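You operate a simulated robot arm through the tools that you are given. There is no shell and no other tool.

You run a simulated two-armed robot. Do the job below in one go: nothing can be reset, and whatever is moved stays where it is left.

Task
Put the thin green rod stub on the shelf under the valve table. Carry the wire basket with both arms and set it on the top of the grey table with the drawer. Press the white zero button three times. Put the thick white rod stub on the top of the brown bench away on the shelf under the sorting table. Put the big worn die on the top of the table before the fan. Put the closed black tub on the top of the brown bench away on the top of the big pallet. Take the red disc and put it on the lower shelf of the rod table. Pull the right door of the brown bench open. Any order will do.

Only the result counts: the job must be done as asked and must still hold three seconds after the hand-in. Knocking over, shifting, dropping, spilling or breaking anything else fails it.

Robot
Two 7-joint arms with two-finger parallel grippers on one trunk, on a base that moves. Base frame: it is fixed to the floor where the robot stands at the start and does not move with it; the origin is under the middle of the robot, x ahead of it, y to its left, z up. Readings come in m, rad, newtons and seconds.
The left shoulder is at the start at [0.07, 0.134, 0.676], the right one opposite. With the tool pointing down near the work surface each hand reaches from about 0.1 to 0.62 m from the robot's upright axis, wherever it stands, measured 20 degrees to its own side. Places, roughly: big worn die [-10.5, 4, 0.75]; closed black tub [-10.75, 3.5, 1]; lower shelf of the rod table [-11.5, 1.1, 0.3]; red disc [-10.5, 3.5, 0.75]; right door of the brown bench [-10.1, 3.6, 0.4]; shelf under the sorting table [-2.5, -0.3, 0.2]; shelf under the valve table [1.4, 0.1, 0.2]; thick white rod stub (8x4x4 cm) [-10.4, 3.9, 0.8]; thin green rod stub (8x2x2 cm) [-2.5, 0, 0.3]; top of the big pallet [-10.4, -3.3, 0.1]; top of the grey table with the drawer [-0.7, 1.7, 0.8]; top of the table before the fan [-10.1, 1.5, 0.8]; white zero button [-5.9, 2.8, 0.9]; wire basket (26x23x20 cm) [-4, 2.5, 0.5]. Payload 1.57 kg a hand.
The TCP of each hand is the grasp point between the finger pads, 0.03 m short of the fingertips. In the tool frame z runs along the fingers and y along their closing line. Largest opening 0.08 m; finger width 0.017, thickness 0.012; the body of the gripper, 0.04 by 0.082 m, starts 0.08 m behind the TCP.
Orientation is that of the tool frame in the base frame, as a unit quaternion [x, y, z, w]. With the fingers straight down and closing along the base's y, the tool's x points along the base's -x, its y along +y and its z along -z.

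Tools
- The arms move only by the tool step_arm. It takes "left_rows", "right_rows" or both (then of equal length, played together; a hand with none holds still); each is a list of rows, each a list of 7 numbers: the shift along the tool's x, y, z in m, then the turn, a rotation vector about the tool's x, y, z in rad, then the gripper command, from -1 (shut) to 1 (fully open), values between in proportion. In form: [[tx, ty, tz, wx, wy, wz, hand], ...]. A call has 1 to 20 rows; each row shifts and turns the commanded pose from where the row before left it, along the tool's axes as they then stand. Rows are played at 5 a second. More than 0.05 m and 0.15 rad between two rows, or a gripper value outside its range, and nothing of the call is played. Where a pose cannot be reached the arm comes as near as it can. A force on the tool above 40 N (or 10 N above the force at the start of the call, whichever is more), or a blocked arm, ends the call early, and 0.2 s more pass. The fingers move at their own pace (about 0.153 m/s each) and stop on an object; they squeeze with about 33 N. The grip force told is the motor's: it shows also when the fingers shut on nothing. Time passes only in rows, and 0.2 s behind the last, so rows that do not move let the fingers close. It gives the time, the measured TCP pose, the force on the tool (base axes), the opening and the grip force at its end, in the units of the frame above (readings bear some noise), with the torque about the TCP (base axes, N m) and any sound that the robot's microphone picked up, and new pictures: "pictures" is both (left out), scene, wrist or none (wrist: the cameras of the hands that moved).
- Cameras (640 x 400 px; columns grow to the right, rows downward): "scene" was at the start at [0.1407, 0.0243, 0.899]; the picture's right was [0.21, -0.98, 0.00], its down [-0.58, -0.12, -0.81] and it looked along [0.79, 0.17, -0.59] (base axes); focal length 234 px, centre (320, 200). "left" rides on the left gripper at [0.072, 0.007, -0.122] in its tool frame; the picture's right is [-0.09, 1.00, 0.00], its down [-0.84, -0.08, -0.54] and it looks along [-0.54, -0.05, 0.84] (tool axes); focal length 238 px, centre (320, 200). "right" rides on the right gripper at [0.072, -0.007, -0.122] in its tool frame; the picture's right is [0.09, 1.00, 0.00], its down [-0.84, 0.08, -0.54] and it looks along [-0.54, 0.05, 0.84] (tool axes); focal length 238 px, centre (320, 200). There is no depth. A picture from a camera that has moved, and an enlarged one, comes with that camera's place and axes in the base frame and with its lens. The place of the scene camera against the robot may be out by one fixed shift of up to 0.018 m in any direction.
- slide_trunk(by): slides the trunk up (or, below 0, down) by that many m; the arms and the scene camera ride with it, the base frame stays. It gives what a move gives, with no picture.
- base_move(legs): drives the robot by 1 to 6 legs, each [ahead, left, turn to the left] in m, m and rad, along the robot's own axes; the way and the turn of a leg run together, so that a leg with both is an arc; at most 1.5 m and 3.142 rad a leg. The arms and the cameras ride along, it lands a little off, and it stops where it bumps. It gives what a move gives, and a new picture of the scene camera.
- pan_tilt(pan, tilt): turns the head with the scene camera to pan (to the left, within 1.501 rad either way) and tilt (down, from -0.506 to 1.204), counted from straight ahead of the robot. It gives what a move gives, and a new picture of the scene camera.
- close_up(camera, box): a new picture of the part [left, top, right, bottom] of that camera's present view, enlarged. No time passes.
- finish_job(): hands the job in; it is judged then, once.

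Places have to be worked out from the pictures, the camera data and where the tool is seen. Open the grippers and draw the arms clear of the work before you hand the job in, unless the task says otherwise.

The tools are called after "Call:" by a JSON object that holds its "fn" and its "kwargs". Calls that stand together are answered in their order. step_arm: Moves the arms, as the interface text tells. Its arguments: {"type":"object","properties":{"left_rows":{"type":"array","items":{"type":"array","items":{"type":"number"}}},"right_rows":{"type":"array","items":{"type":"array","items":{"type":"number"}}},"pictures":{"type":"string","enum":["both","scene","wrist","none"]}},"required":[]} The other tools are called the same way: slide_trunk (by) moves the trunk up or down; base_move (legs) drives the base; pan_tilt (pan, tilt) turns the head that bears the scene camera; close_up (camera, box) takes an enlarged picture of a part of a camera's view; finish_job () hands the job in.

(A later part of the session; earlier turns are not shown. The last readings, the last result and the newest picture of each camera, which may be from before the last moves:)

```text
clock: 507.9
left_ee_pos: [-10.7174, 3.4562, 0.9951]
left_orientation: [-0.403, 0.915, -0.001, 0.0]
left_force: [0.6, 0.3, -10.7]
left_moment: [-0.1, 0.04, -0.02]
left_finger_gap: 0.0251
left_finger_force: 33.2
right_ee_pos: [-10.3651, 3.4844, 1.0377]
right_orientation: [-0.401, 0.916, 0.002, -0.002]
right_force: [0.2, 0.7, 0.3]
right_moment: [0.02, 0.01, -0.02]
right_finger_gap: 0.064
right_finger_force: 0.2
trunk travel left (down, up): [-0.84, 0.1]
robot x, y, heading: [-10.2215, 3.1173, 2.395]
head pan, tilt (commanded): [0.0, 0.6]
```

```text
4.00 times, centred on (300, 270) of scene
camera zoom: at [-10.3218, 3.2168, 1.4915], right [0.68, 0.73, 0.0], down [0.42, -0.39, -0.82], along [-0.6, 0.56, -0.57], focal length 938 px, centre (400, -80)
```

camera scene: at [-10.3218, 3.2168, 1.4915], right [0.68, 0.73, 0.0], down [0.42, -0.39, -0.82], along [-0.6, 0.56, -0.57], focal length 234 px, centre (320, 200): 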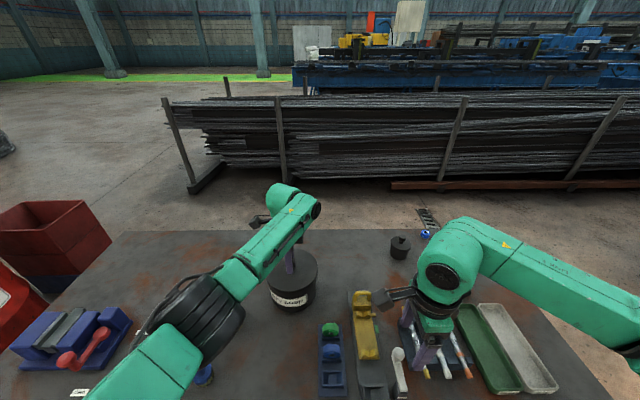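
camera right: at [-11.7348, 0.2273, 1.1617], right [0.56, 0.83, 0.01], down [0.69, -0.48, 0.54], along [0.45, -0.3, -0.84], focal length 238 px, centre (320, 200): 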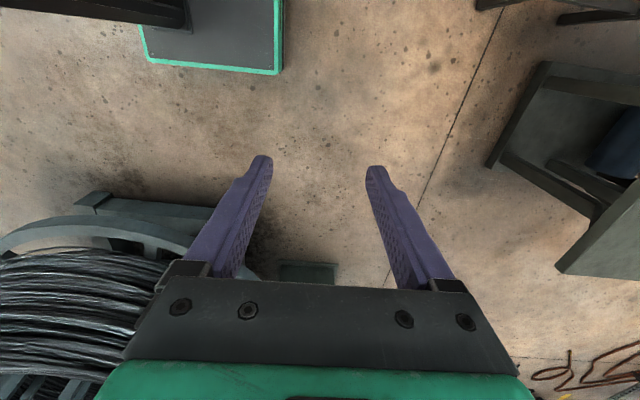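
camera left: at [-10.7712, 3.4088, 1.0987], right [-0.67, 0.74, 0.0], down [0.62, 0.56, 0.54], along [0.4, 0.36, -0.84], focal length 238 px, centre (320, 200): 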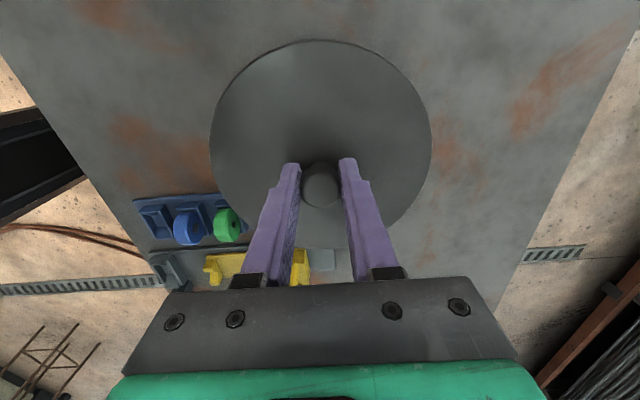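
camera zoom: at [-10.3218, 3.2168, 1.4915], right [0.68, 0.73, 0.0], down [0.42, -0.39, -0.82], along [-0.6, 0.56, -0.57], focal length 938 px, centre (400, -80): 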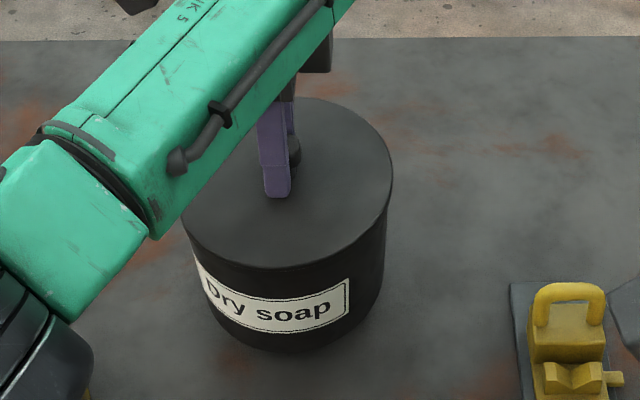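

The whole tub comes up with the lid (≈1.07 kg). I raise the trunk 0.1 m and back away from the bench with it.

Call:
{"fn": "slide_trunk", "kwargs": {"by": 0.1}}

Call:
{"fn": "base_move", "kwargs": {"legs": [[-0.9, 0, 0]]}}

```text
clock: 509.2
left_ee_pos: [-10.7151, 3.4561, 1.0942]
left_orientation: [-0.402, 0.916, -0.002, 0.0]
left_force: [0.3, -0.8, -9.6]
left_moment: [-0.03, 0.0, -0.02]
left_finger_gap: 0.0251
left_finger_force: 32.5
right_ee_pos: [-10.3651, 3.4851, 1.1388]
right_orientation: [-0.401, 0.916, 0.002, -0.002]
right_force: [0.3, -0.1, 0.3]
right_moment: [-0.01, -0.01, 0.01]
right_finger_gap: 0.064
right_finger_force: 0.0
trunk travel left (down, up): [-0.94, 0.0]
robot x, y, heading: [-10.2238, 3.1165, 2.392]
head pan, tilt (commanded): [0.0, 0.6]
```

```text
clock: 513.9
left_ee_pos: [-10.0691, 2.8583, 1.0944]
left_orientation: [-0.396, 0.918, -0.002, 0.0]
left_force: [0.5, 1.1, -10.8]
left_moment: [-0.06, 0.01, 0.02]
left_finger_gap: 0.0248
left_finger_force: 32.6
right_ee_pos: [-9.7204, 2.8826, 1.1368]
right_orientation: [-0.394, 0.919, 0.001, -0.001]
right_force: [0.3, -0.4, -0.1]
right_moment: [0.01, -0.01, 0.0]
right_finger_gap: 0.0641
right_finger_force: 0.1
trunk travel left (down, up): [-0.94, 0.0]
robot x, y, heading: [-9.5817, 2.5109, 2.38]
head pan, tilt (commanded): [0.0, 0.6]
camera scene: at [-9.6789, 2.6143, 1.5914], right [0.69, 0.72, 0.0], down [0.41, -0.39, -0.82], along [-0.6, 0.57, -0.57], focal length 234 px, centre (320, 200)
```

scene: 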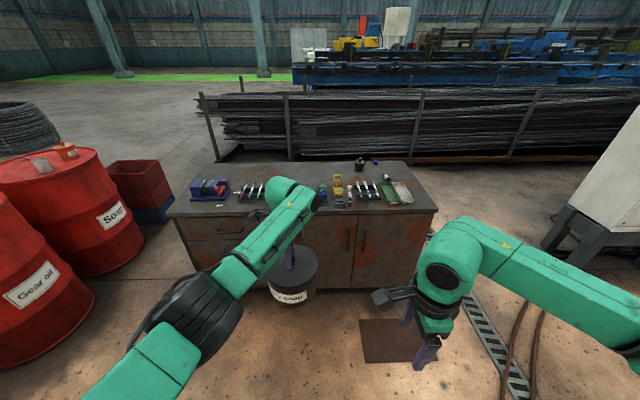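

I move a bit further east, then turn to face south and look for the pallet.

Call:
{"fn": "base_move", "kwargs": {"legs": [[-0.561, -0.107, 0], [0, 0, 2.33]]}}

Call:
{"fn": "pan_tilt", "kwargs": {"pan": 0.0, "tilt": 0.3}}

Call:
{"fn": "close_up", "kwargs": {"camera": "scene", "box": [160, 100, 640, 400]}}

```text
clock: 522.8
left_ee_pos: [-8.9923, 1.6032, 1.0941]
left_orientation: [1.0, 0.016, 0.001, -0.002]
left_force: [0.5, -0.3, -9.9]
left_moment: [0.0, -0.03, 0.01]
left_finger_gap: 0.0249
left_finger_force: 33.0
right_ee_pos: [-9.2592, 1.833, 1.1375]
right_orientation: [1.0, 0.015, 0.001, 0.003]
right_force: [0.2, 0.0, -0.3]
right_moment: [0.01, -0.02, 0.0]
right_finger_gap: 0.0638
right_finger_force: 0.0
trunk travel left (down, up): [-0.94, 0.0]
robot x, y, heading: [-9.0957, 2.1924, -1.543]
head pan, tilt (commanded): [0.0, 0.6]
camera scene: at [-9.0849, 2.0588, 1.5915], right [-1.0, -0.03, 0.0], down [-0.02, 0.57, -0.82], along [0.02, -0.82, -0.57], focal length 234 px, centre (320, 200)
```

scene: 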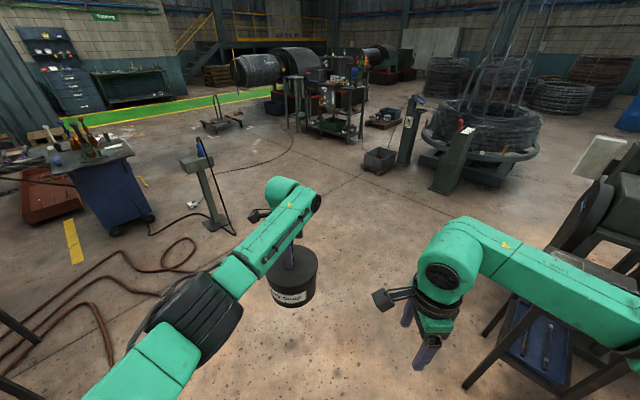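

```text
clock: 523.6
left_ee_pos: [-8.9912, 1.6029, 1.0948]
left_orientation: [1.0, 0.016, 0.001, -0.002]
left_force: [0.2, 0.4, -9.7]
left_moment: [0.02, -0.01, 0.01]
left_finger_gap: 0.0249
left_finger_force: 32.9
right_ee_pos: [-9.2583, 1.8326, 1.1378]
right_orientation: [1.0, 0.015, 0.001, 0.003]
right_force: [0.1, -0.4, 0.9]
right_moment: [0.0, 0.01, -0.02]
right_finger_gap: 0.064
right_finger_force: 0.1
trunk travel left (down, up): [-0.94, 0.0]
robot x, y, heading: [-9.0973, 2.1969, -1.544]
head pan, tilt (commanded): [0.0, 0.3]
camera scene: at [-9.0844, 2.0537, 1.6189], right [-1.0, -0.03, 0.0], down [-0.01, 0.3, -0.95], along [0.03, -0.95, -0.3], focal length 234 px, centre (320, 200)
```

scene: 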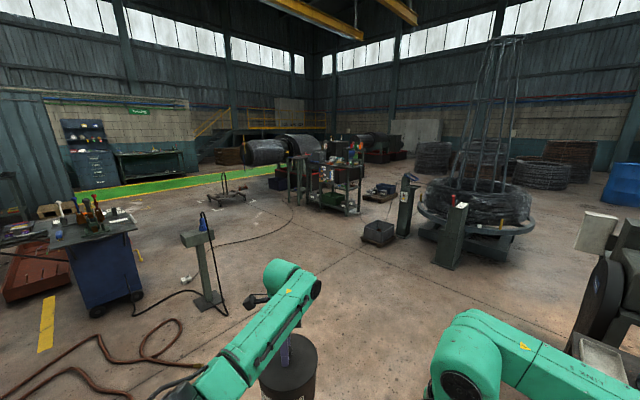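

```text
1.33 times, centred on (400, 250) of scene
camera zoom: at [-9.0844, 2.0537, 1.6189], right [-1.0, -0.03, 0.0], down [-0.01, 0.3, -0.95], along [0.03, -0.95, -0.3], focal length 313 px, centre (213, 133)
```

zoom: 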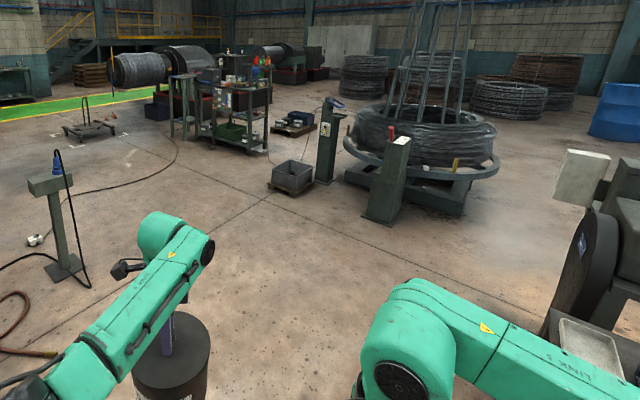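

The pallet appears at around (-10.4,-3.3), beyond a grey bin (-9.85,-1.04) and a green tool cart (-9.3,-2.3). I drive south to get a better view.

Call:
{"fn": "base_move", "kwargs": {"legs": [[1.4, 0, 0], [1.0, 0, 0]]}}

Call:
{"fn": "pan_tilt", "kwargs": {"pan": -0.3, "tilt": 0.4}}

Call:
{"fn": "close_up", "kwargs": {"camera": "scene", "box": [120, 80, 520, 330]}}

```text
clock: 535.4
left_ee_pos: [-8.9446, -0.8118, 1.0951]
left_orientation: [1.0, 0.01, 0.001, 0.0]
left_force: [-0.3, -0.2, -9.9]
left_moment: [0.02, -0.02, -0.02]
left_finger_gap: 0.025
left_finger_force: 32.7
right_ee_pos: [-9.2076, -0.5771, 1.1372]
right_orientation: [1.0, 0.007, 0.001, 0.002]
right_force: [0.0, 0.1, -0.1]
right_moment: [0.0, 0.01, 0.0]
right_finger_gap: 0.0638
right_finger_force: 0.1
trunk travel left (down, up): [-0.94, 0.0]
robot x, y, heading: [-9.0395, -0.2226, -1.555]
head pan, tilt (commanded): [0.0, 0.3]
camera scene: at [-9.0316, -0.3591, 1.6191], right [-1.0, -0.01, 0.0], down [0.0, 0.3, -0.95], along [0.01, -0.95, -0.3], focal length 234 px, centre (320, 200)
```

scene: 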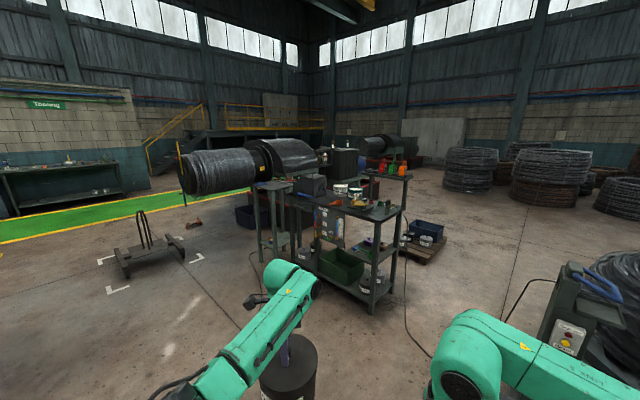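

```text
clock: 536.2
left_ee_pos: [-8.9447, -0.812, 1.0941]
left_orientation: [1.0, 0.01, 0.001, -0.001]
left_force: [1.1, -0.8, -10.8]
left_moment: [0.01, -0.02, 0.02]
left_finger_gap: 0.0248
left_finger_force: 32.9
right_ee_pos: [-9.2085, -0.5785, 1.1385]
right_orientation: [1.0, 0.007, 0.001, 0.003]
right_force: [0.3, 1.0, 0.4]
right_moment: [0.02, -0.06, 0.01]
right_finger_gap: 0.064
right_finger_force: 0.2
trunk travel left (down, up): [-0.94, 0.0]
robot x, y, heading: [-9.0411, -0.2201, -1.558]
head pan, tilt (commanded): [-0.3, 0.4]
camera scene: at [-9.0591, -0.3562, 1.6098], right [-0.96, 0.28, 0.0], down [0.11, 0.38, -0.92], along [-0.26, -0.88, -0.39], focal length 234 px, centre (320, 200)
```

scene: 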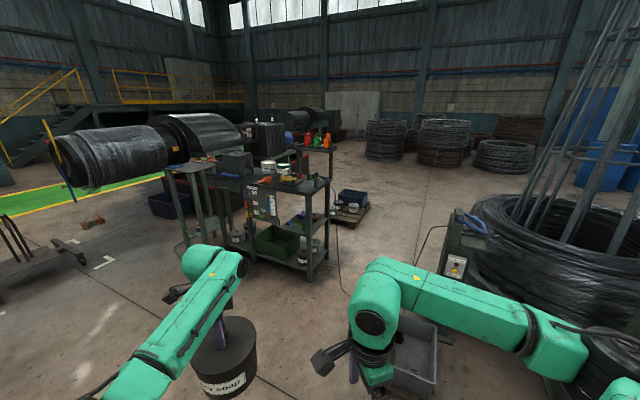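

```text
1.60 times, centred on (320, 205) of scene
camera zoom: at [-9.0591, -0.3562, 1.6098], right [-0.96, 0.28, 0.0], down [0.11, 0.38, -0.92], along [-0.26, -0.88, -0.39], focal length 375 px, centre (320, 192)
```

zoom: 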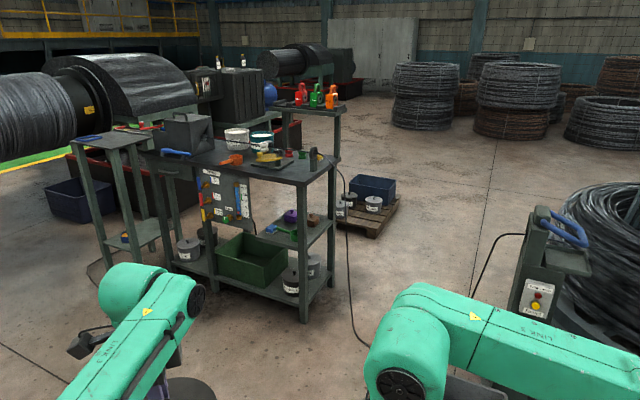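

I see the wooden pallet with a dark bin and small tubs on it, behind the green tool bench. I zoom in.

Call:
{"fn": "close_up", "kwargs": {"camera": "scene", "box": [300, 160, 420, 260]}}

```text
4.00 times, centred on (360, 210) of scene
camera zoom: at [-9.0591, -0.3562, 1.6098], right [-0.96, 0.28, 0.0], down [0.11, 0.38, -0.92], along [-0.26, -0.88, -0.39], focal length 938 px, centre (160, 160)
```

zoom: 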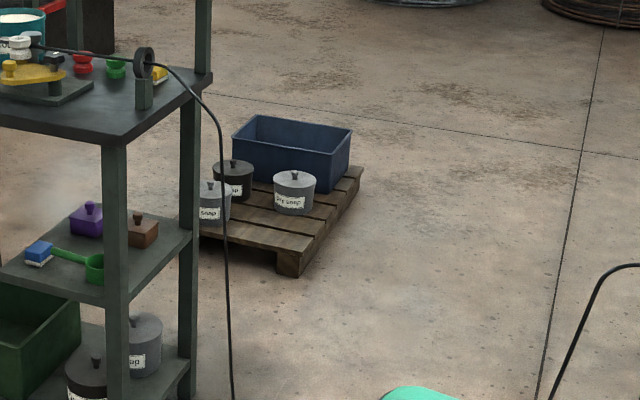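

The pallet has a free near-right corner area. I'll come around west of the green bench: first a turn and two legs between the grey bin and the bench.

Call:
{"fn": "base_move", "kwargs": {"legs": [[0, 0, -0.64], [0.956, 0.436, 0], [0.816, -0.272, 0]]}}

Call:
{"fn": "pan_tilt", "kwargs": {"pan": 0.3, "tilt": 0.6}}

```text
clock: 547.6
left_ee_pos: [-10.2274, -2.3054, 1.0939]
left_orientation: [0.954, -0.3, 0.002, -0.001]
left_force: [0.2, 0.8, -9.0]
left_moment: [0.0, -0.04, -0.02]
left_finger_gap: 0.025
left_finger_force: 33.0
right_ee_pos: [-10.3026, -1.9628, 1.1374]
right_orientation: [0.953, -0.302, 0.001, 0.002]
right_force: [-0.2, 0.4, 0.5]
right_moment: [-0.02, -0.04, 0.0]
right_finger_gap: 0.064
right_finger_force: 0.1
trunk travel left (down, up): [-0.94, 0.0]
robot x, y, heading: [-9.953, -1.7682, -2.187]
head pan, tilt (commanded): [-0.3, 0.4]
camera scene: at [-10.0543, -1.865, 1.6096], right [-0.61, 0.79, 0.0], down [0.31, 0.24, -0.92], along [-0.73, -0.56, -0.39], focal length 234 px, centre (320, 200)
```

scene: 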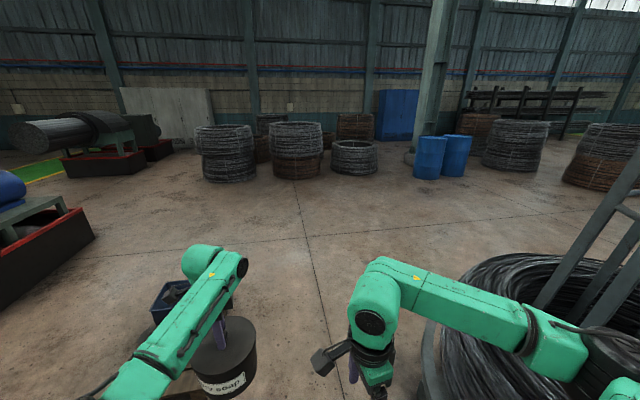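

```text
clock: 548.6
left_ee_pos: [-10.2241, -2.3056, 1.0941]
left_orientation: [0.954, -0.301, 0.0, -0.002]
left_force: [0.2, -0.5, -9.7]
left_moment: [0.01, -0.03, 0.0]
left_finger_gap: 0.025
left_finger_force: 32.9
right_ee_pos: [-10.3008, -1.9633, 1.1373]
right_orientation: [0.954, -0.3, 0.001, 0.003]
right_force: [-0.1, 0.5, 0.0]
right_moment: [0.0, 0.0, 0.0]
right_finger_gap: 0.0639
right_finger_force: 0.2
trunk travel left (down, up): [-0.94, 0.0]
robot x, y, heading: [-9.955, -1.7722, -2.184]
head pan, tilt (commanded): [0.3, 0.6]
camera scene: at [-10.0049, -1.8932, 1.5916], right [-0.95, 0.31, 0.0], down [0.18, 0.54, -0.82], along [-0.26, -0.78, -0.57], focal length 234 px, centre (320, 200)
```

scene: 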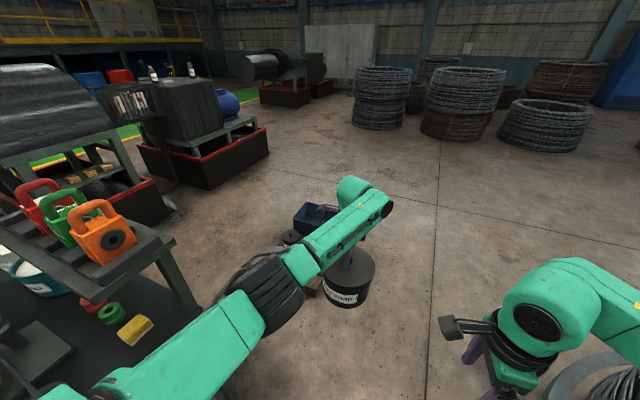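

Clear so far. I continue to about (-10.5,-2.2), then turn left to face the pallet from its northwest side.

Call:
{"fn": "base_move", "kwargs": {"legs": [[0.664, -0.199, 0], [0, 0, 1.364]]}}

Call:
{"fn": "pan_tilt", "kwargs": {"pan": 0.0, "tilt": 0.8}}

```text
clock: 555.9
left_ee_pos: [-10.0344, -2.5779, 1.095]
left_orientation: [0.928, 0.374, 0.0, -0.001]
left_force: [-0.6, -0.2, -9.7]
left_moment: [0.03, -0.02, 0.0]
left_finger_gap: 0.0249
left_finger_force: 32.5
right_ee_pos: [-10.3857, -2.5849, 1.138]
right_orientation: [0.928, 0.373, 0.002, 0.001]
right_force: [-0.3, -0.6, 0.0]
right_moment: [0.01, 0.01, -0.03]
right_finger_gap: 0.0641
right_finger_force: 0.0
trunk travel left (down, up): [-0.94, 0.0]
robot x, y, heading: [-10.5037, -2.2105, -0.807]
head pan, tilt (commanded): [0.3, 0.6]
camera scene: at [-10.387, -2.2832, 1.5915], right [-0.49, -0.87, 0.0], down [-0.49, 0.28, -0.82], along [0.72, -0.4, -0.57], focal length 234 px, centre (320, 200)
```

scene: 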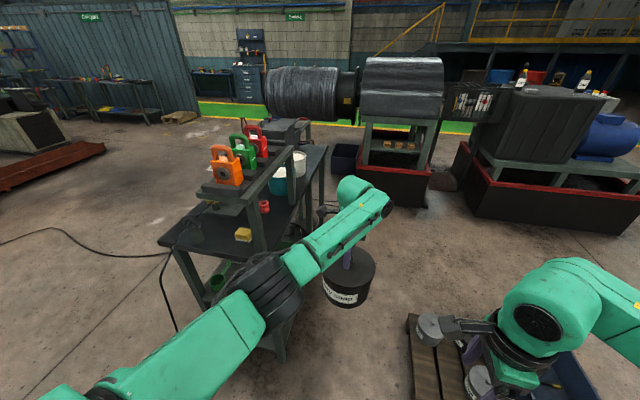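

```text
clock: 556.7
left_ee_pos: [-10.0333, -2.578, 1.0954]
left_orientation: [0.927, 0.374, 0.0, -0.004]
left_force: [0.7, 0.5, -10.5]
left_moment: [0.0, -0.03, 0.0]
left_finger_gap: 0.0247
left_finger_force: 33.0
right_ee_pos: [-10.3857, -2.5853, 1.1373]
right_orientation: [0.928, 0.373, 0.001, 0.002]
right_force: [0.2, 0.5, -0.2]
right_moment: [-0.02, 0.01, -0.02]
right_finger_gap: 0.0641
right_finger_force: 0.1
trunk travel left (down, up): [-0.94, 0.0]
robot x, y, heading: [-10.506, -2.2114, -0.804]
head pan, tilt (commanded): [0.0, 0.799]
camera scene: at [-10.4079, -2.2981, 1.5747], right [-0.72, -0.69, 0.0], down [-0.5, 0.52, -0.7], along [0.48, -0.5, -0.72], focal length 234 px, centre (320, 200)
```

scene: 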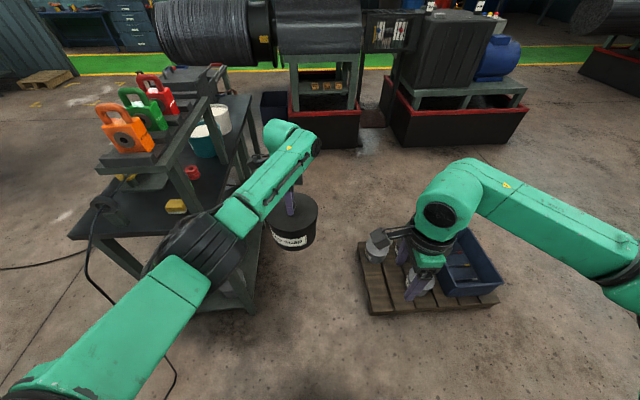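

The pallet is to the right in view. I zoom in on it.

Call:
{"fn": "close_up", "kwargs": {"camera": "scene", "box": [330, 210, 530, 335]}}

Call:
{"fn": "close_up", "kwargs": {"camera": "right", "box": [0, 0, 640, 400]}}

```text
3.20 times, centred on (430, 272) of scene
camera zoom: at [-10.4079, -2.2981, 1.5747], right [-0.72, -0.69, 0.0], down [-0.5, 0.52, -0.7], along [0.48, -0.5, -0.72], focal length 750 px, centre (-32, -32)
```

zoom: 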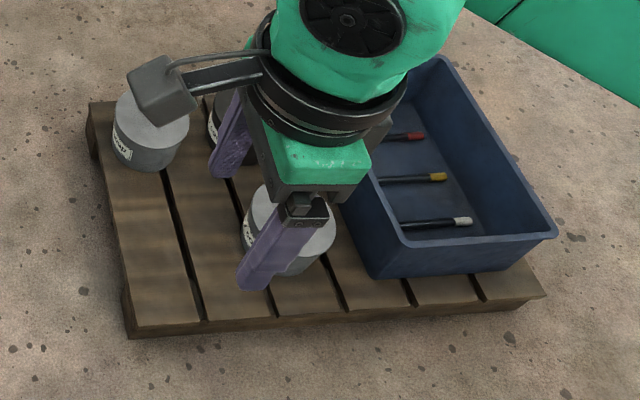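

```text
1.00 times, centred on (320, 200) of right (not enlarged: the box is as wide or as high as the picture)
camera zoom: at [-10.3392, -2.5303, 1.2609], right [0.76, -0.66, 0.01], down [-0.55, -0.63, 0.54], along [-0.35, -0.41, -0.84], focal length 238 px, centre (320, 200)
```

zoom: 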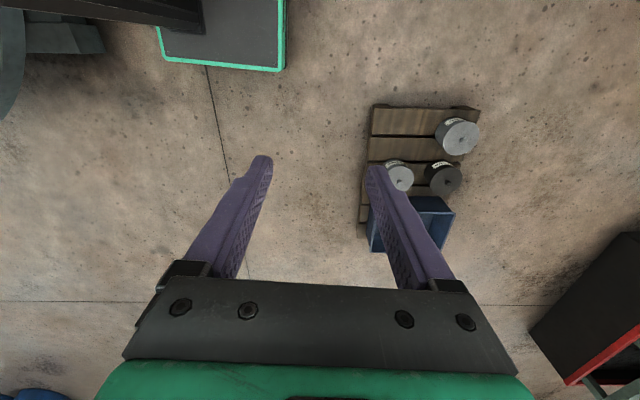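

The free spot on the pallet is its near-left corner area, about (-10.276,-3.007). I shift the base right 0.47 and ahead 0.14 to bring the tub above it.

Call:
{"fn": "base_move", "kwargs": {"legs": [[0.141, -0.473, 0]]}}

Call:
{"fn": "close_up", "kwargs": {"camera": "left", "box": [0, 0, 640, 400]}}

Call:
{"fn": "close_up", "kwargs": {"camera": "scene", "box": [160, 150, 480, 350]}}

```text
clock: 559.5
left_ee_pos: [-10.2714, -3.0011, 1.0943]
left_orientation: [0.928, 0.374, 0.0, -0.003]
left_force: [-0.4, 0.7, -10.6]
left_moment: [0.02, -0.05, 0.01]
left_finger_gap: 0.0252
left_finger_force: 32.4
right_ee_pos: [-10.6226, -3.0081, 1.1381]
right_orientation: [0.928, 0.373, 0.001, 0.003]
right_force: [0.0, 0.0, 1.2]
right_moment: [0.02, -0.01, -0.01]
right_finger_gap: 0.064
right_finger_force: 0.1
trunk travel left (down, up): [-0.94, 0.0]
robot x, y, heading: [-10.7408, -2.6314, -0.81]
head pan, tilt (commanded): [0.0, 0.799]
camera scene: at [-10.6446, -2.7205, 1.5747], right [-0.72, -0.69, 0.0], down [-0.5, 0.52, -0.7], along [0.48, -0.5, -0.72], focal length 234 px, centre (320, 200)
```

scene: 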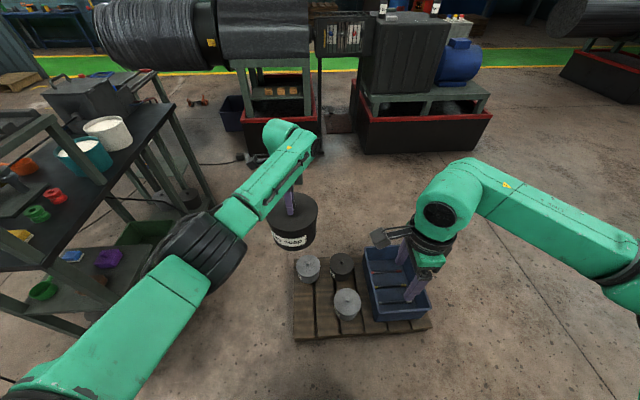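

```text
1.00 times, centred on (320, 200) of left (not enlarged: the box is as wide or as high as the picture)
camera zoom: at [-10.2151, -2.9556, 1.2178], right [0.62, -0.78, 0.0], down [-0.65, -0.53, 0.54], along [-0.43, -0.34, -0.84], focal length 238 px, centre (320, 200)
```

zoom: 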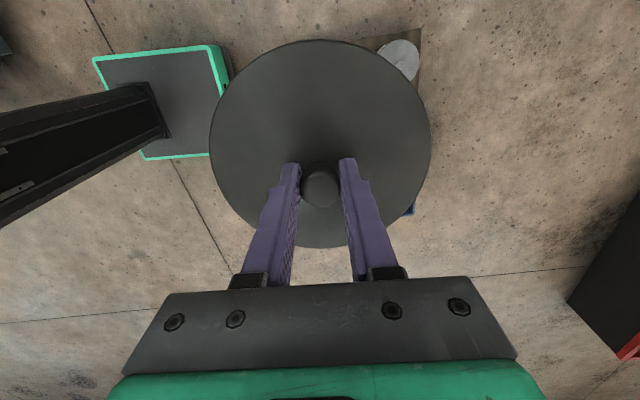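

```text
2.00 times, centred on (320, 250) of scene
camera zoom: at [-10.6446, -2.7205, 1.5747], right [-0.72, -0.69, 0.0], down [-0.5, 0.52, -0.7], along [0.48, -0.5, -0.72], focal length 469 px, centre (320, 100)
```

zoom: 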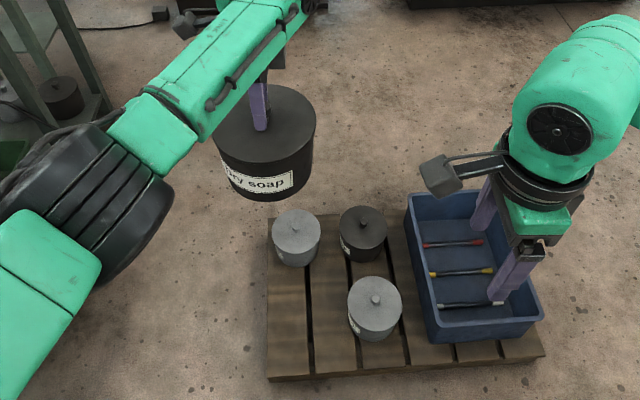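

The tub hangs above the pallet's free near-left area; it should go ~2 cm to the right to centre between the edge and the grey tub. I shift and lower the trunk in stages.

Call:
{"fn": "step_arm", "kwargs": {"left_rows": [[-0.02, 0, 0, 0, 0, 0, -1], [0, 0, 0, 0, 0, 0, -1]], "pictures": "none"}}

Call:
{"fn": "slide_trunk", "kwargs": {"by": -0.4}}

Call:
{"fn": "slide_trunk", "kwargs": {"by": -0.25}}

Call:
{"fn": "close_up", "kwargs": {"camera": "scene", "box": [160, 180, 480, 380]}}

```text
clock: 560.1
left_ee_pos: [-10.2851, -3.0154, 1.0942]
left_orientation: [0.927, 0.374, 0.0, -0.002]
left_force: [-0.4, 0.5, -9.2]
left_moment: [0.01, -0.05, -0.02]
left_finger_gap: 0.0251
left_finger_force: 32.6
right_ee_pos: [-10.6235, -3.0087, 1.1379]
right_orientation: [0.928, 0.373, 0.002, 0.001]
right_force: [0.1, 0.7, -0.7]
right_moment: [-0.02, 0.02, -0.02]
right_finger_gap: 0.0642
right_finger_force: 0.0
trunk travel left (down, up): [-0.94, 0.0]
robot x, y, heading: [-10.7452, -2.6313, -0.808]
head pan, tilt (commanded): [0.0, 0.799]
```

```text
clock: 564.0
left_ee_pos: [-10.2865, -3.0156, 0.6949]
left_orientation: [0.927, 0.374, 0.0, -0.002]
left_force: [-0.4, 1.1, -10.6]
left_moment: [0.0, -0.04, -0.01]
left_finger_gap: 0.025
left_finger_force: 32.7
right_ee_pos: [-10.6249, -3.0086, 0.738]
right_orientation: [0.928, 0.373, 0.002, 0.001]
right_force: [0.4, 0.8, 0.4]
right_moment: [-0.02, 0.0, -0.01]
right_finger_gap: 0.0641
right_finger_force: 0.0
trunk travel left (down, up): [-0.54, 0.4]
robot x, y, heading: [-10.7438, -2.6369, -0.809]
head pan, tilt (commanded): [0.0, 0.799]
```

```text
clock: 566.6
left_ee_pos: [-10.2858, -3.0159, 0.445]
left_orientation: [0.928, 0.373, 0.0, -0.002]
left_force: [-1.0, 0.0, -10.6]
left_moment: [0.02, -0.05, 0.03]
left_finger_gap: 0.0251
left_finger_force: 32.9
right_ee_pos: [-10.624, -3.0095, 0.4881]
right_orientation: [0.927, 0.374, 0.001, 0.002]
right_force: [0.7, -0.7, -0.9]
right_moment: [-0.01, -0.01, 0.04]
right_finger_gap: 0.0641
right_finger_force: 0.0
trunk travel left (down, up): [-0.29, 0.65]
robot x, y, heading: [-10.7418, -2.6307, -0.808]
head pan, tilt (commanded): [0.0, 0.799]
```

```text
2.00 times, centred on (320, 280) of scene
camera zoom: at [-10.6469, -2.7218, 0.9247], right [-0.72, -0.69, 0.0], down [-0.5, 0.52, -0.7], along [0.48, -0.5, -0.72], focal length 469 px, centre (320, 40)
```

zoom: 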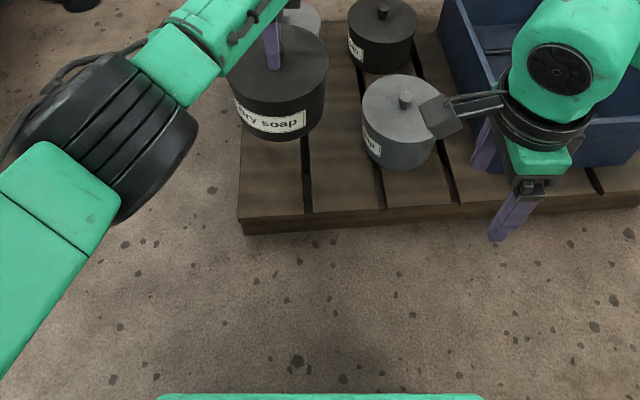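

Landing point looks good; a further 2 cm to the right centres it better. I shift and lower the trunk 0.14 m.

Call:
{"fn": "step_arm", "kwargs": {"left_rows": [[-0.02, 0, 0, 0, 0, 0, -1], [0, 0, 0, 0, 0, 0, -1]], "pictures": "none"}}

Call:
{"fn": "slide_trunk", "kwargs": {"by": -0.14}}

Call:
{"fn": "close_up", "kwargs": {"camera": "scene", "box": [160, 150, 480, 350]}}

```text
clock: 567.2
left_ee_pos: [-10.3003, -3.0291, 0.445]
left_orientation: [0.927, 0.376, 0.0, -0.002]
left_force: [0.1, -0.4, -10.5]
left_moment: [0.02, -0.01, 0.01]
left_finger_gap: 0.0249
left_finger_force: 33.2
right_ee_pos: [-10.6246, -3.0089, 0.4877]
right_orientation: [0.928, 0.373, 0.002, 0.002]
right_force: [0.4, -0.2, 0.7]
right_moment: [-0.02, -0.04, -0.01]
right_finger_gap: 0.064
right_finger_force: 0.0
trunk travel left (down, up): [-0.29, 0.65]
robot x, y, heading: [-10.7441, -2.6288, -0.812]
head pan, tilt (commanded): [0.0, 0.799]
```

```text
clock: 568.8
left_ee_pos: [-10.3013, -3.0295, 0.3049]
left_orientation: [0.927, 0.374, 0.0, -0.001]
left_force: [1.0, -0.1, -10.5]
left_moment: [0.01, 0.0, 0.0]
left_finger_gap: 0.0249
left_finger_force: 33.1
right_ee_pos: [-10.624, -3.0077, 0.3475]
right_orientation: [0.928, 0.373, 0.001, 0.002]
right_force: [0.0, 0.3, -0.5]
right_moment: [0.02, -0.03, 0.01]
right_finger_gap: 0.0641
right_finger_force: 0.1
trunk travel left (down, up): [-0.15, 0.79]
robot x, y, heading: [-10.7413, -2.634, -0.813]
head pan, tilt (commanded): [0.0, 0.799]
```

```text
2.00 times, centred on (320, 250) of scene
camera zoom: at [-10.6472, -2.7216, 0.7847], right [-0.72, -0.69, 0.0], down [-0.5, 0.52, -0.7], along [0.48, -0.5, -0.72], focal length 469 px, centre (320, 100)
```

zoom: 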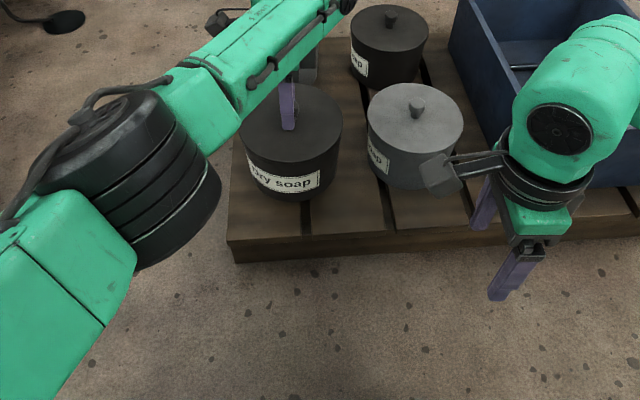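

The tub hangs just above the pallet in the free spot. I lower it with the arm in small steps until it rests.

Call:
{"fn": "step_arm", "kwargs": {"left_rows": [[0, 0, 0.008, 0, 0, 0, -1], [0, 0, 0, 0, 0, 0, -1]], "pictures": "none"}}

Call:
{"fn": "step_arm", "kwargs": {"left_rows": [[0, 0, 0.008, 0, 0, 0, -1], [0, 0, 0, 0, 0, 0, -1]], "pictures": "none"}}

Call:
{"fn": "step_arm", "kwargs": {"left_rows": [[0, 0, 0.006, 0, 0, 0, -1], [0, 0, 0, 0, 0, 0, -1]], "pictures": "none"}}

```text
clock: 569.4
left_ee_pos: [-10.3028, -3.0292, 0.2966]
left_orientation: [0.927, 0.375, 0.001, -0.001]
left_force: [0.9, -0.2, -10.1]
left_moment: [0.04, -0.01, 0.0]
left_finger_gap: 0.0249
left_finger_force: 32.2
right_ee_pos: [-10.6248, -3.0086, 0.3476]
right_orientation: [0.928, 0.373, 0.002, 0.003]
right_force: [0.7, -0.2, -0.2]
right_moment: [0.01, 0.02, 0.02]
right_finger_gap: 0.064
right_finger_force: 0.0
trunk travel left (down, up): [-0.15, 0.79]
robot x, y, heading: [-10.7441, -2.6316, -0.807]
head pan, tilt (commanded): [0.0, 0.799]
```

```text
clock: 570.0
left_ee_pos: [-10.3022, -3.0292, 0.2889]
left_orientation: [0.927, 0.375, 0.0, -0.002]
left_force: [0.0, 1.0, -9.3]
left_moment: [0.03, -0.02, 0.01]
left_finger_gap: 0.0249
left_finger_force: 33.2
right_ee_pos: [-10.6238, -3.0079, 0.348]
right_orientation: [0.928, 0.373, 0.002, 0.002]
right_force: [0.4, -0.1, 1.0]
right_moment: [-0.01, -0.01, -0.01]
right_finger_gap: 0.0644
right_finger_force: 0.1
trunk travel left (down, up): [-0.15, 0.79]
robot x, y, heading: [-10.7393, -2.6331, -0.81]
head pan, tilt (commanded): [0.0, 0.799]
```

```text
clock: 570.6
left_ee_pos: [-10.3018, -3.0276, 0.2825]
left_orientation: [0.927, 0.375, 0.001, -0.001]
left_force: [0.1, -0.6, -10.9]
left_moment: [-0.01, 0.02, 0.0]
left_finger_gap: 0.0249
left_finger_force: 33.2
right_ee_pos: [-10.6247, -3.0091, 0.3474]
right_orientation: [0.928, 0.373, 0.002, 0.002]
right_force: [0.8, -0.4, 0.5]
right_moment: [0.01, 0.02, 0.01]
right_finger_gap: 0.0639
right_finger_force: 0.0
trunk travel left (down, up): [-0.15, 0.79]
robot x, y, heading: [-10.7439, -2.6335, -0.809]
head pan, tilt (commanded): [0.0, 0.799]
```

No contact yet at 0.2825. I continue down in 6 mm steps.

Call:
{"fn": "step_arm", "kwargs": {"left_rows": [[0, 0, 0.006, 0, 0, 0, -1], [0, 0, 0, 0, 0, 0, -1]], "pictures": "none"}}

Call:
{"fn": "step_arm", "kwargs": {"left_rows": [[0, 0, 0.006, 0, 0, 0, -1], [0, 0, 0, 0, 0, 0, -1]], "pictures": "none"}}

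Call:
{"fn": "step_arm", "kwargs": {"left_rows": [[0, 0, 0.006, 0, 0, 0, -1], [0, 0, 0, 0, 0, 0, -1]], "pictures": "none"}}

```text
clock: 571.2
left_ee_pos: [-10.3021, -3.0275, 0.278]
left_orientation: [0.927, 0.374, 0.0, -0.002]
left_force: [0.0, -0.6, -10.1]
left_moment: [0.02, -0.03, 0.0]
left_finger_gap: 0.0247
left_finger_force: 32.7
right_ee_pos: [-10.6245, -3.0089, 0.3472]
right_orientation: [0.928, 0.373, 0.001, 0.003]
right_force: [0.3, -0.4, -0.5]
right_moment: [-0.04, 0.0, 0.0]
right_finger_gap: 0.064
right_finger_force: 0.0
trunk travel left (down, up): [-0.15, 0.79]
robot x, y, heading: [-10.7444, -2.6325, -0.808]
head pan, tilt (commanded): [0.0, 0.799]
```

```text
clock: 571.8
left_ee_pos: [-10.3037, -3.0273, 0.2712]
left_orientation: [0.927, 0.374, 0.0, -0.002]
left_force: [-0.2, -0.1, -11.0]
left_moment: [0.02, 0.01, -0.04]
left_finger_gap: 0.0251
left_finger_force: 33.7
left hand out of reach, approached as far as the arm can: row 1
right_ee_pos: [-10.6258, -3.0086, 0.3474]
right_orientation: [0.928, 0.373, 0.002, 0.002]
right_force: [-0.4, 0.4, 0.0]
right_moment: [-0.01, 0.03, 0.01]
right_finger_gap: 0.0641
right_finger_force: 0.1
trunk travel left (down, up): [-0.15, 0.79]
robot x, y, heading: [-10.7434, -2.6299, -0.804]
head pan, tilt (commanded): [0.0, 0.799]
```

```text
clock: 572.4
left_ee_pos: [-10.3041, -3.0264, 0.2646]
left_orientation: [0.927, 0.375, 0.001, -0.002]
left_force: [-0.3, -0.1, -11.2]
left_moment: [-0.01, 0.01, -0.01]
left_finger_gap: 0.0249
left_finger_force: 32.9
right_ee_pos: [-10.624, -3.0079, 0.3474]
right_orientation: [0.928, 0.373, 0.002, 0.002]
right_force: [0.3, 0.5, -0.8]
right_moment: [0.01, -0.01, 0.02]
right_finger_gap: 0.064
right_finger_force: 0.1
trunk travel left (down, up): [-0.15, 0.79]
robot x, y, heading: [-10.7422, -2.6339, -0.81]
head pan, tilt (commanded): [0.0, 0.799]
```

Near the arm's reach limit, so I use the trunk for the last centimetres, 1 cm at a time.

Call:
{"fn": "slide_trunk", "kwargs": {"by": -0.01}}

Call:
{"fn": "slide_trunk", "kwargs": {"by": -0.008}}

Call:
{"fn": "slide_trunk", "kwargs": {"by": -0.006}}

```text
clock: 573.0
left_ee_pos: [-10.305, -3.025, 0.2553]
left_orientation: [0.927, 0.375, 0.001, -0.001]
left_force: [0.5, -0.4, -9.2]
left_moment: [0.05, -0.03, -0.01]
left_finger_gap: 0.0249
left_finger_force: 33.1
right_ee_pos: [-10.6247, -3.0091, 0.3372]
right_orientation: [0.928, 0.373, 0.001, 0.001]
right_force: [0.7, 0.3, -0.3]
right_moment: [0.02, -0.01, 0.04]
right_finger_gap: 0.064
right_finger_force: 0.1
trunk travel left (down, up): [-0.14, 0.8]
robot x, y, heading: [-10.742, -2.6347, -0.813]
head pan, tilt (commanded): [0.0, 0.799]
```

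```text
clock: 573.6
left_ee_pos: [-10.3037, -3.0251, 0.253]
left_orientation: [0.927, 0.374, 0.002, 0.003]
left_force: [-3.2, 3.6, 18.4]
left_moment: [0.23, 0.3, 0.03]
left_finger_gap: 0.0249
left_finger_force: 32.6
right_ee_pos: [-10.6248, -3.0076, 0.332]
right_orientation: [0.928, 0.373, 0.003, 0.005]
right_force: [0.4, 0.6, 0.1]
right_moment: [0.01, 0.01, 0.02]
right_finger_gap: 0.0637
right_finger_force: 0.1
trunk travel left (down, up): [-0.132, 0.808]
robot x, y, heading: [-10.7445, -2.6297, -0.81]
head pan, tilt (commanded): [0.0, 0.799]
```

```text
clock: 574.1
left_ee_pos: [-10.3036, -3.0268, 0.2494]
left_orientation: [0.928, 0.374, 0.002, 0.003]
left_force: [-3.6, 6.2, 22.0]
left_moment: [0.71, 0.85, -0.14]
left_finger_gap: 0.0251
left_finger_force: 33.1
right_ee_pos: [-10.6244, -3.0065, 0.3251]
right_orientation: [0.928, 0.373, 0.002, 0.004]
right_force: [-0.6, 0.3, -0.2]
right_moment: [-0.01, 0.0, 0.0]
right_finger_gap: 0.064
right_finger_force: 0.0
trunk travel left (down, up): [-0.127, 0.813]
robot x, y, heading: [-10.7412, -2.6317, -0.809]
head pan, tilt (commanded): [0.0, 0.799]
stopped: the force on the tool passed its limit at 42 N (the readings are from after the stop); the commanded pose is now the measured one
```

The tub rests on the pallet. I relieve a few millimetres, open the fingers, and raise straight up.

Call:
{"fn": "step_arm", "kwargs": {"left_rows": [[0, 0, -0.004, 0, 0, 0, -1], [0, 0, 0, 0, 0, 0, -0.1], [0, 0, 0, 0, 0, 0, 0.6], [0, 0, 0, 0, 0, 0, 1]], "pictures": "none"}}

Call:
{"fn": "slide_trunk", "kwargs": {"by": 0.12}}

Call:
{"fn": "close_up", "kwargs": {"camera": "scene", "box": [160, 150, 480, 350]}}

```text
clock: 575.1
left_ee_pos: [-10.3038, -3.0254, 0.2492]
left_orientation: [0.928, 0.374, 0.001, 0.002]
left_force: [0.5, -1.4, 1.5]
left_moment: [0.01, 0.05, -0.02]
left_finger_gap: 0.0798
left_finger_force: 0.1
right_ee_pos: [-10.6257, -3.0083, 0.3248]
right_orientation: [0.928, 0.373, 0.002, 0.003]
right_force: [-0.9, -0.1, -0.1]
right_moment: [-0.03, 0.01, 0.04]
right_finger_gap: 0.0642
right_finger_force: 0.0
trunk travel left (down, up): [-0.127, 0.813]
robot x, y, heading: [-10.7445, -2.6331, -0.804]
head pan, tilt (commanded): [0.0, 0.799]
```

```text
clock: 576.6
left_ee_pos: [-10.3036, -3.0259, 0.3701]
left_orientation: [0.928, 0.373, 0.002, 0.001]
left_force: [0.0, 0.4, 0.6]
left_moment: [0.02, 0.03, -0.03]
left_finger_gap: 0.08
left_finger_force: 0.0
right_ee_pos: [-10.6248, -3.008, 0.4443]
right_orientation: [0.928, 0.373, 0.002, 0.003]
right_force: [0.3, 0.0, 0.7]
right_moment: [-0.01, 0.01, -0.03]
right_finger_gap: 0.0641
right_finger_force: 0.1
trunk travel left (down, up): [-0.247, 0.693]
robot x, y, heading: [-10.7433, -2.6308, -0.808]
head pan, tilt (commanded): [0.0, 0.799]
```

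```text
2.00 times, centred on (320, 250) of scene
camera zoom: at [-10.6479, -2.721, 0.8816], right [-0.72, -0.69, 0.0], down [-0.5, 0.52, -0.7], along [0.48, -0.5, -0.72], focal length 469 px, centre (320, 100)
```

zoom: 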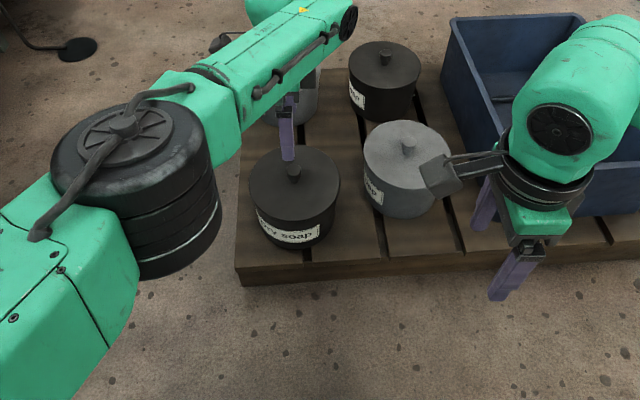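

The tub stands closed on the pallet next to the others. I raise the trunk and retrace my way back north toward the bench for the door and the white rod.

Call:
{"fn": "slide_trunk", "kwargs": {"by": 0.4}}

Call:
{"fn": "slide_trunk", "kwargs": {"by": 0.29}}

Call:
{"fn": "base_move", "kwargs": {"legs": [[-0.18, 0.579, 0], [0, 0, 1.7], [0.585, -0.174, 0], [0.827, -0.237, 0], [0.994, 0.598, 0]]}}

```text
clock: 580.4
left_ee_pos: [-10.3034, -3.0277, 0.7692]
left_orientation: [0.928, 0.373, 0.001, 0.001]
left_force: [0.5, -0.4, 0.7]
left_moment: [-0.02, -0.03, -0.03]
left_finger_gap: 0.0799
left_finger_force: 0.0
right_ee_pos: [-10.6246, -3.0084, 0.8446]
right_orientation: [0.928, 0.372, 0.002, 0.002]
right_force: [-0.1, 1.1, 0.2]
right_moment: [-0.01, 0.01, -0.02]
right_finger_gap: 0.0639
right_finger_force: 0.0
trunk travel left (down, up): [-0.647, 0.293]
robot x, y, heading: [-10.7483, -2.6314, -0.809]
head pan, tilt (commanded): [0.0, 0.799]
```

```text
clock: 583.3
left_ee_pos: [-10.3034, -3.0251, 1.0607]
left_orientation: [0.928, 0.373, 0.001, 0.001]
left_force: [-0.5, -0.1, -0.1]
left_moment: [0.0, -0.04, 0.01]
left_finger_gap: 0.0798
left_finger_force: 0.0
right_ee_pos: [-10.6251, -3.0079, 1.1344]
right_orientation: [0.928, 0.373, 0.003, 0.004]
right_force: [0.1, -0.2, 0.0]
right_moment: [0.02, 0.0, -0.01]
right_finger_gap: 0.0641
right_finger_force: 0.1
trunk travel left (down, up): [-0.937, 0.003]
robot x, y, heading: [-10.7413, -2.6333, -0.807]
head pan, tilt (commanded): [0.0, 0.799]
```

```text
clock: 595.1
left_ee_pos: [-9.5765, -1.2197, 1.061]
left_orientation: [0.289, 0.957, 0.001, 0.0]
left_force: [0.1, -0.2, -0.4]
left_moment: [-0.01, -0.01, 0.02]
left_finger_gap: 0.0798
left_finger_force: 0.0
right_ee_pos: [-9.5257, -1.5369, 1.1356]
right_orientation: [0.29, 0.957, 0.004, 0.001]
right_force: [0.2, -0.5, -0.6]
right_moment: [-0.02, 0.0, -0.01]
right_finger_gap: 0.064
right_finger_force: 0.0
trunk travel left (down, up): [-0.937, 0.003]
robot x, y, heading: [-9.8641, -1.7362, 0.98]
head pan, tilt (commanded): [0.0, 0.799]
stopped in leg 4: the robot was blocked; the commanded pose is now the measured one
camera scene: at [-9.7899, -1.6199, 1.5718], right [0.83, -0.56, 0.0], down [-0.4, -0.6, -0.7], along [0.39, 0.58, -0.72], focal length 234 px, centre (320, 200)
```

scene: 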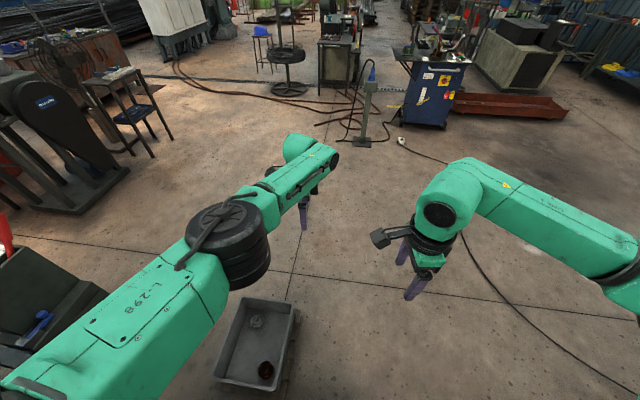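

The base was blocked — probably touching the grey bin's small pallet just ahead. I look straight down in front before moving.

Call:
{"fn": "pan_tilt", "kwargs": {"pan": 0.3, "tilt": 1.2}}

Call:
{"fn": "pan_tilt", "kwargs": {"pan": -0.9, "tilt": 1.1}}

```text
clock: 596.0
left_ee_pos: [-9.5759, -1.22, 1.0612]
left_orientation: [0.289, 0.957, 0.002, 0.0]
left_force: [-0.2, 0.1, -0.1]
left_moment: [0.0, -0.01, 0.0]
left_finger_gap: 0.0801
left_finger_force: 0.0
right_ee_pos: [-9.5242, -1.5363, 1.135]
right_orientation: [0.291, 0.957, 0.003, 0.0]
right_force: [0.8, -0.6, -0.3]
right_moment: [0.0, 0.01, -0.03]
right_finger_gap: 0.0638
right_finger_force: 0.2
trunk travel left (down, up): [-0.937, 0.003]
robot x, y, heading: [-9.8671, -1.7338, 0.977]
head pan, tilt (commanded): [0.3, 1.201]
camera scene: at [-9.8165, -1.6324, 1.544], right [0.96, -0.29, 0.0], down [-0.27, -0.89, -0.36], along [0.1, 0.35, -0.93], focal length 234 px, centre (320, 200)
```

scene: 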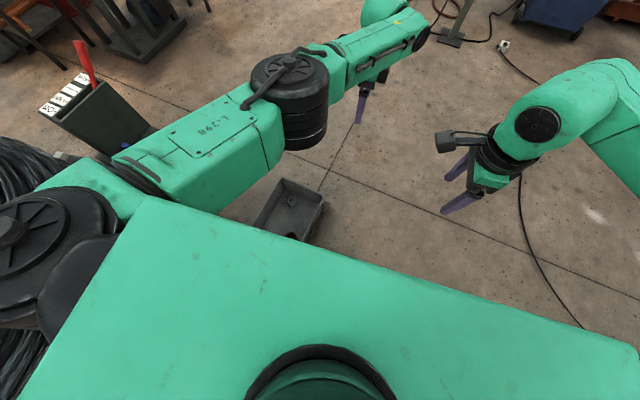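

```text
clock: 597.4
left_ee_pos: [-9.5756, -1.2193, 1.0599]
left_orientation: [0.289, 0.957, 0.001, 0.0]
left_force: [0.0, -1.2, -0.4]
left_moment: [-0.01, 0.02, 0.01]
left_finger_gap: 0.0801
left_finger_force: 0.0
right_ee_pos: [-9.5239, -1.537, 1.1347]
right_orientation: [0.29, 0.957, 0.003, 0.001]
right_force: [-0.2, -0.6, 0.3]
right_moment: [0.0, 0.02, -0.04]
right_finger_gap: 0.064
right_finger_force: 0.2
trunk travel left (down, up): [-0.937, 0.003]
robot x, y, heading: [-9.8654, -1.7327, 0.981]
head pan, tilt (commanded): [-0.901, 1.1]
camera scene: at [-9.7702, -1.6811, 1.5499], right [0.08, -1.0, 0.0], down [-0.89, -0.07, -0.45], along [0.45, 0.04, -0.89], focal length 234 px, centre (320, 200)
```

scene: 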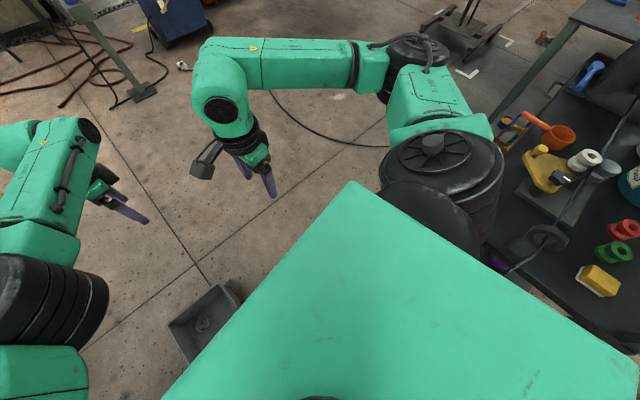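

The front-left corner of my base is touching the small pallet under the grey bin. I first extend the right hand forward (narrowing my elbow), then back straight off.

Call:
{"fn": "step_arm", "kwargs": {"right_rows": [[0.008, 0.033, 0, 0, 0, 0, 0.6], [0.008, 0.033, 0, 0, 0, 0, 0.6], [0.008, 0.033, 0, 0, 0, 0, 0.6], [0.008, 0.033, 0, 0, 0, 0, 0.6], [0.008, 0.033, 0, 0, 0, 0, 0.6], [0.008, 0.033, 0, 0, 0, 0, 0.6]], "pictures": "none"}}

Call:
{"fn": "base_move", "kwargs": {"legs": [[-0.15, 0, 0]]}}

Call:
{"fn": "pan_tilt", "kwargs": {"pan": 0.1, "tilt": 0.9}}

```text
clock: 598.8
left_ee_pos: [-9.5787, -1.2157, 1.0602]
left_orientation: [0.286, 0.958, 0.002, -0.001]
left_force: [0.3, 0.1, 0.1]
left_moment: [0.01, 0.05, -0.02]
left_finger_gap: 0.0799
left_finger_force: 0.1
right_ee_pos: [-9.4547, -1.345, 1.1351]
right_orientation: [0.291, 0.957, 0.001, 0.001]
right_force: [9.4, -19.2, 1.5]
right_moment: [2.71, 1.47, 1.03]
right_finger_gap: 0.0639
right_finger_force: 0.0
trunk travel left (down, up): [-0.937, 0.003]
robot x, y, heading: [-9.8687, -1.7354, 0.977]
head pan, tilt (commanded): [-0.901, 1.1]
```

```text
clock: 600.1
left_ee_pos: [-9.659, -1.3421, 1.0583]
left_orientation: [0.288, 0.958, 0.0, -0.002]
left_force: [-1.0, 0.2, -0.3]
left_moment: [-0.03, 0.01, 0.01]
left_finger_gap: 0.0801
left_finger_force: 0.1
right_ee_pos: [-9.5353, -1.4717, 1.1332]
right_orientation: [0.294, 0.956, 0.002, 0.0]
right_force: [29.9, -22.6, 0.0]
right_moment: [3.04, 3.89, 0.2]
right_finger_gap: 0.0643
right_finger_force: 0.2
trunk travel left (down, up): [-0.937, 0.003]
robot x, y, heading: [-9.9474, -1.8588, 0.982]
head pan, tilt (commanded): [-0.901, 1.1]
camera scene: at [-9.8524, -1.8035, 1.5496], right [0.08, -1.0, 0.0], down [-0.89, -0.07, -0.45], along [0.45, 0.03, -0.89], focal length 234 px, centre (320, 200)
```

scene: 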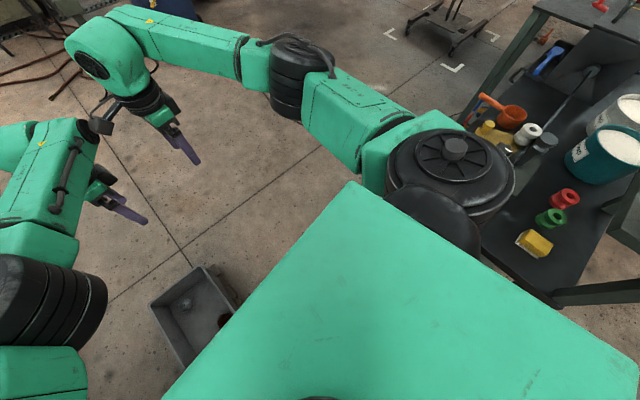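

```text
clock: 601.4
left_ee_pos: [-9.6611, -1.3427, 1.0586]
left_orientation: [0.289, 0.957, 0.003, -0.001]
left_force: [-0.5, 0.0, 0.4]
left_moment: [0.0, 0.0, -0.01]
left_finger_gap: 0.08
left_finger_force: 0.0
right_ee_pos: [-9.5369, -1.4729, 1.1347]
right_orientation: [0.294, 0.956, 0.002, 0.001]
right_force: [5.6, -3.2, 0.3]
right_moment: [0.41, 0.72, -0.05]
right_finger_gap: 0.0642
right_finger_force: 0.0
trunk travel left (down, up): [-0.937, 0.003]
robot x, y, heading: [-9.9485, -1.8585, 0.974]
head pan, tilt (commanded): [0.099, 0.901]
camera scene: at [-9.8814, -1.745, 1.5637], right [0.88, -0.47, 0.0], down [-0.37, -0.69, -0.62], along [0.29, 0.55, -0.78], focal length 234 px, centre (320, 200)
```

scene: 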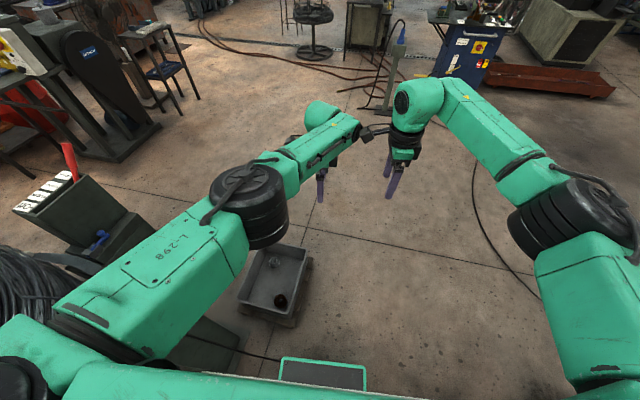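

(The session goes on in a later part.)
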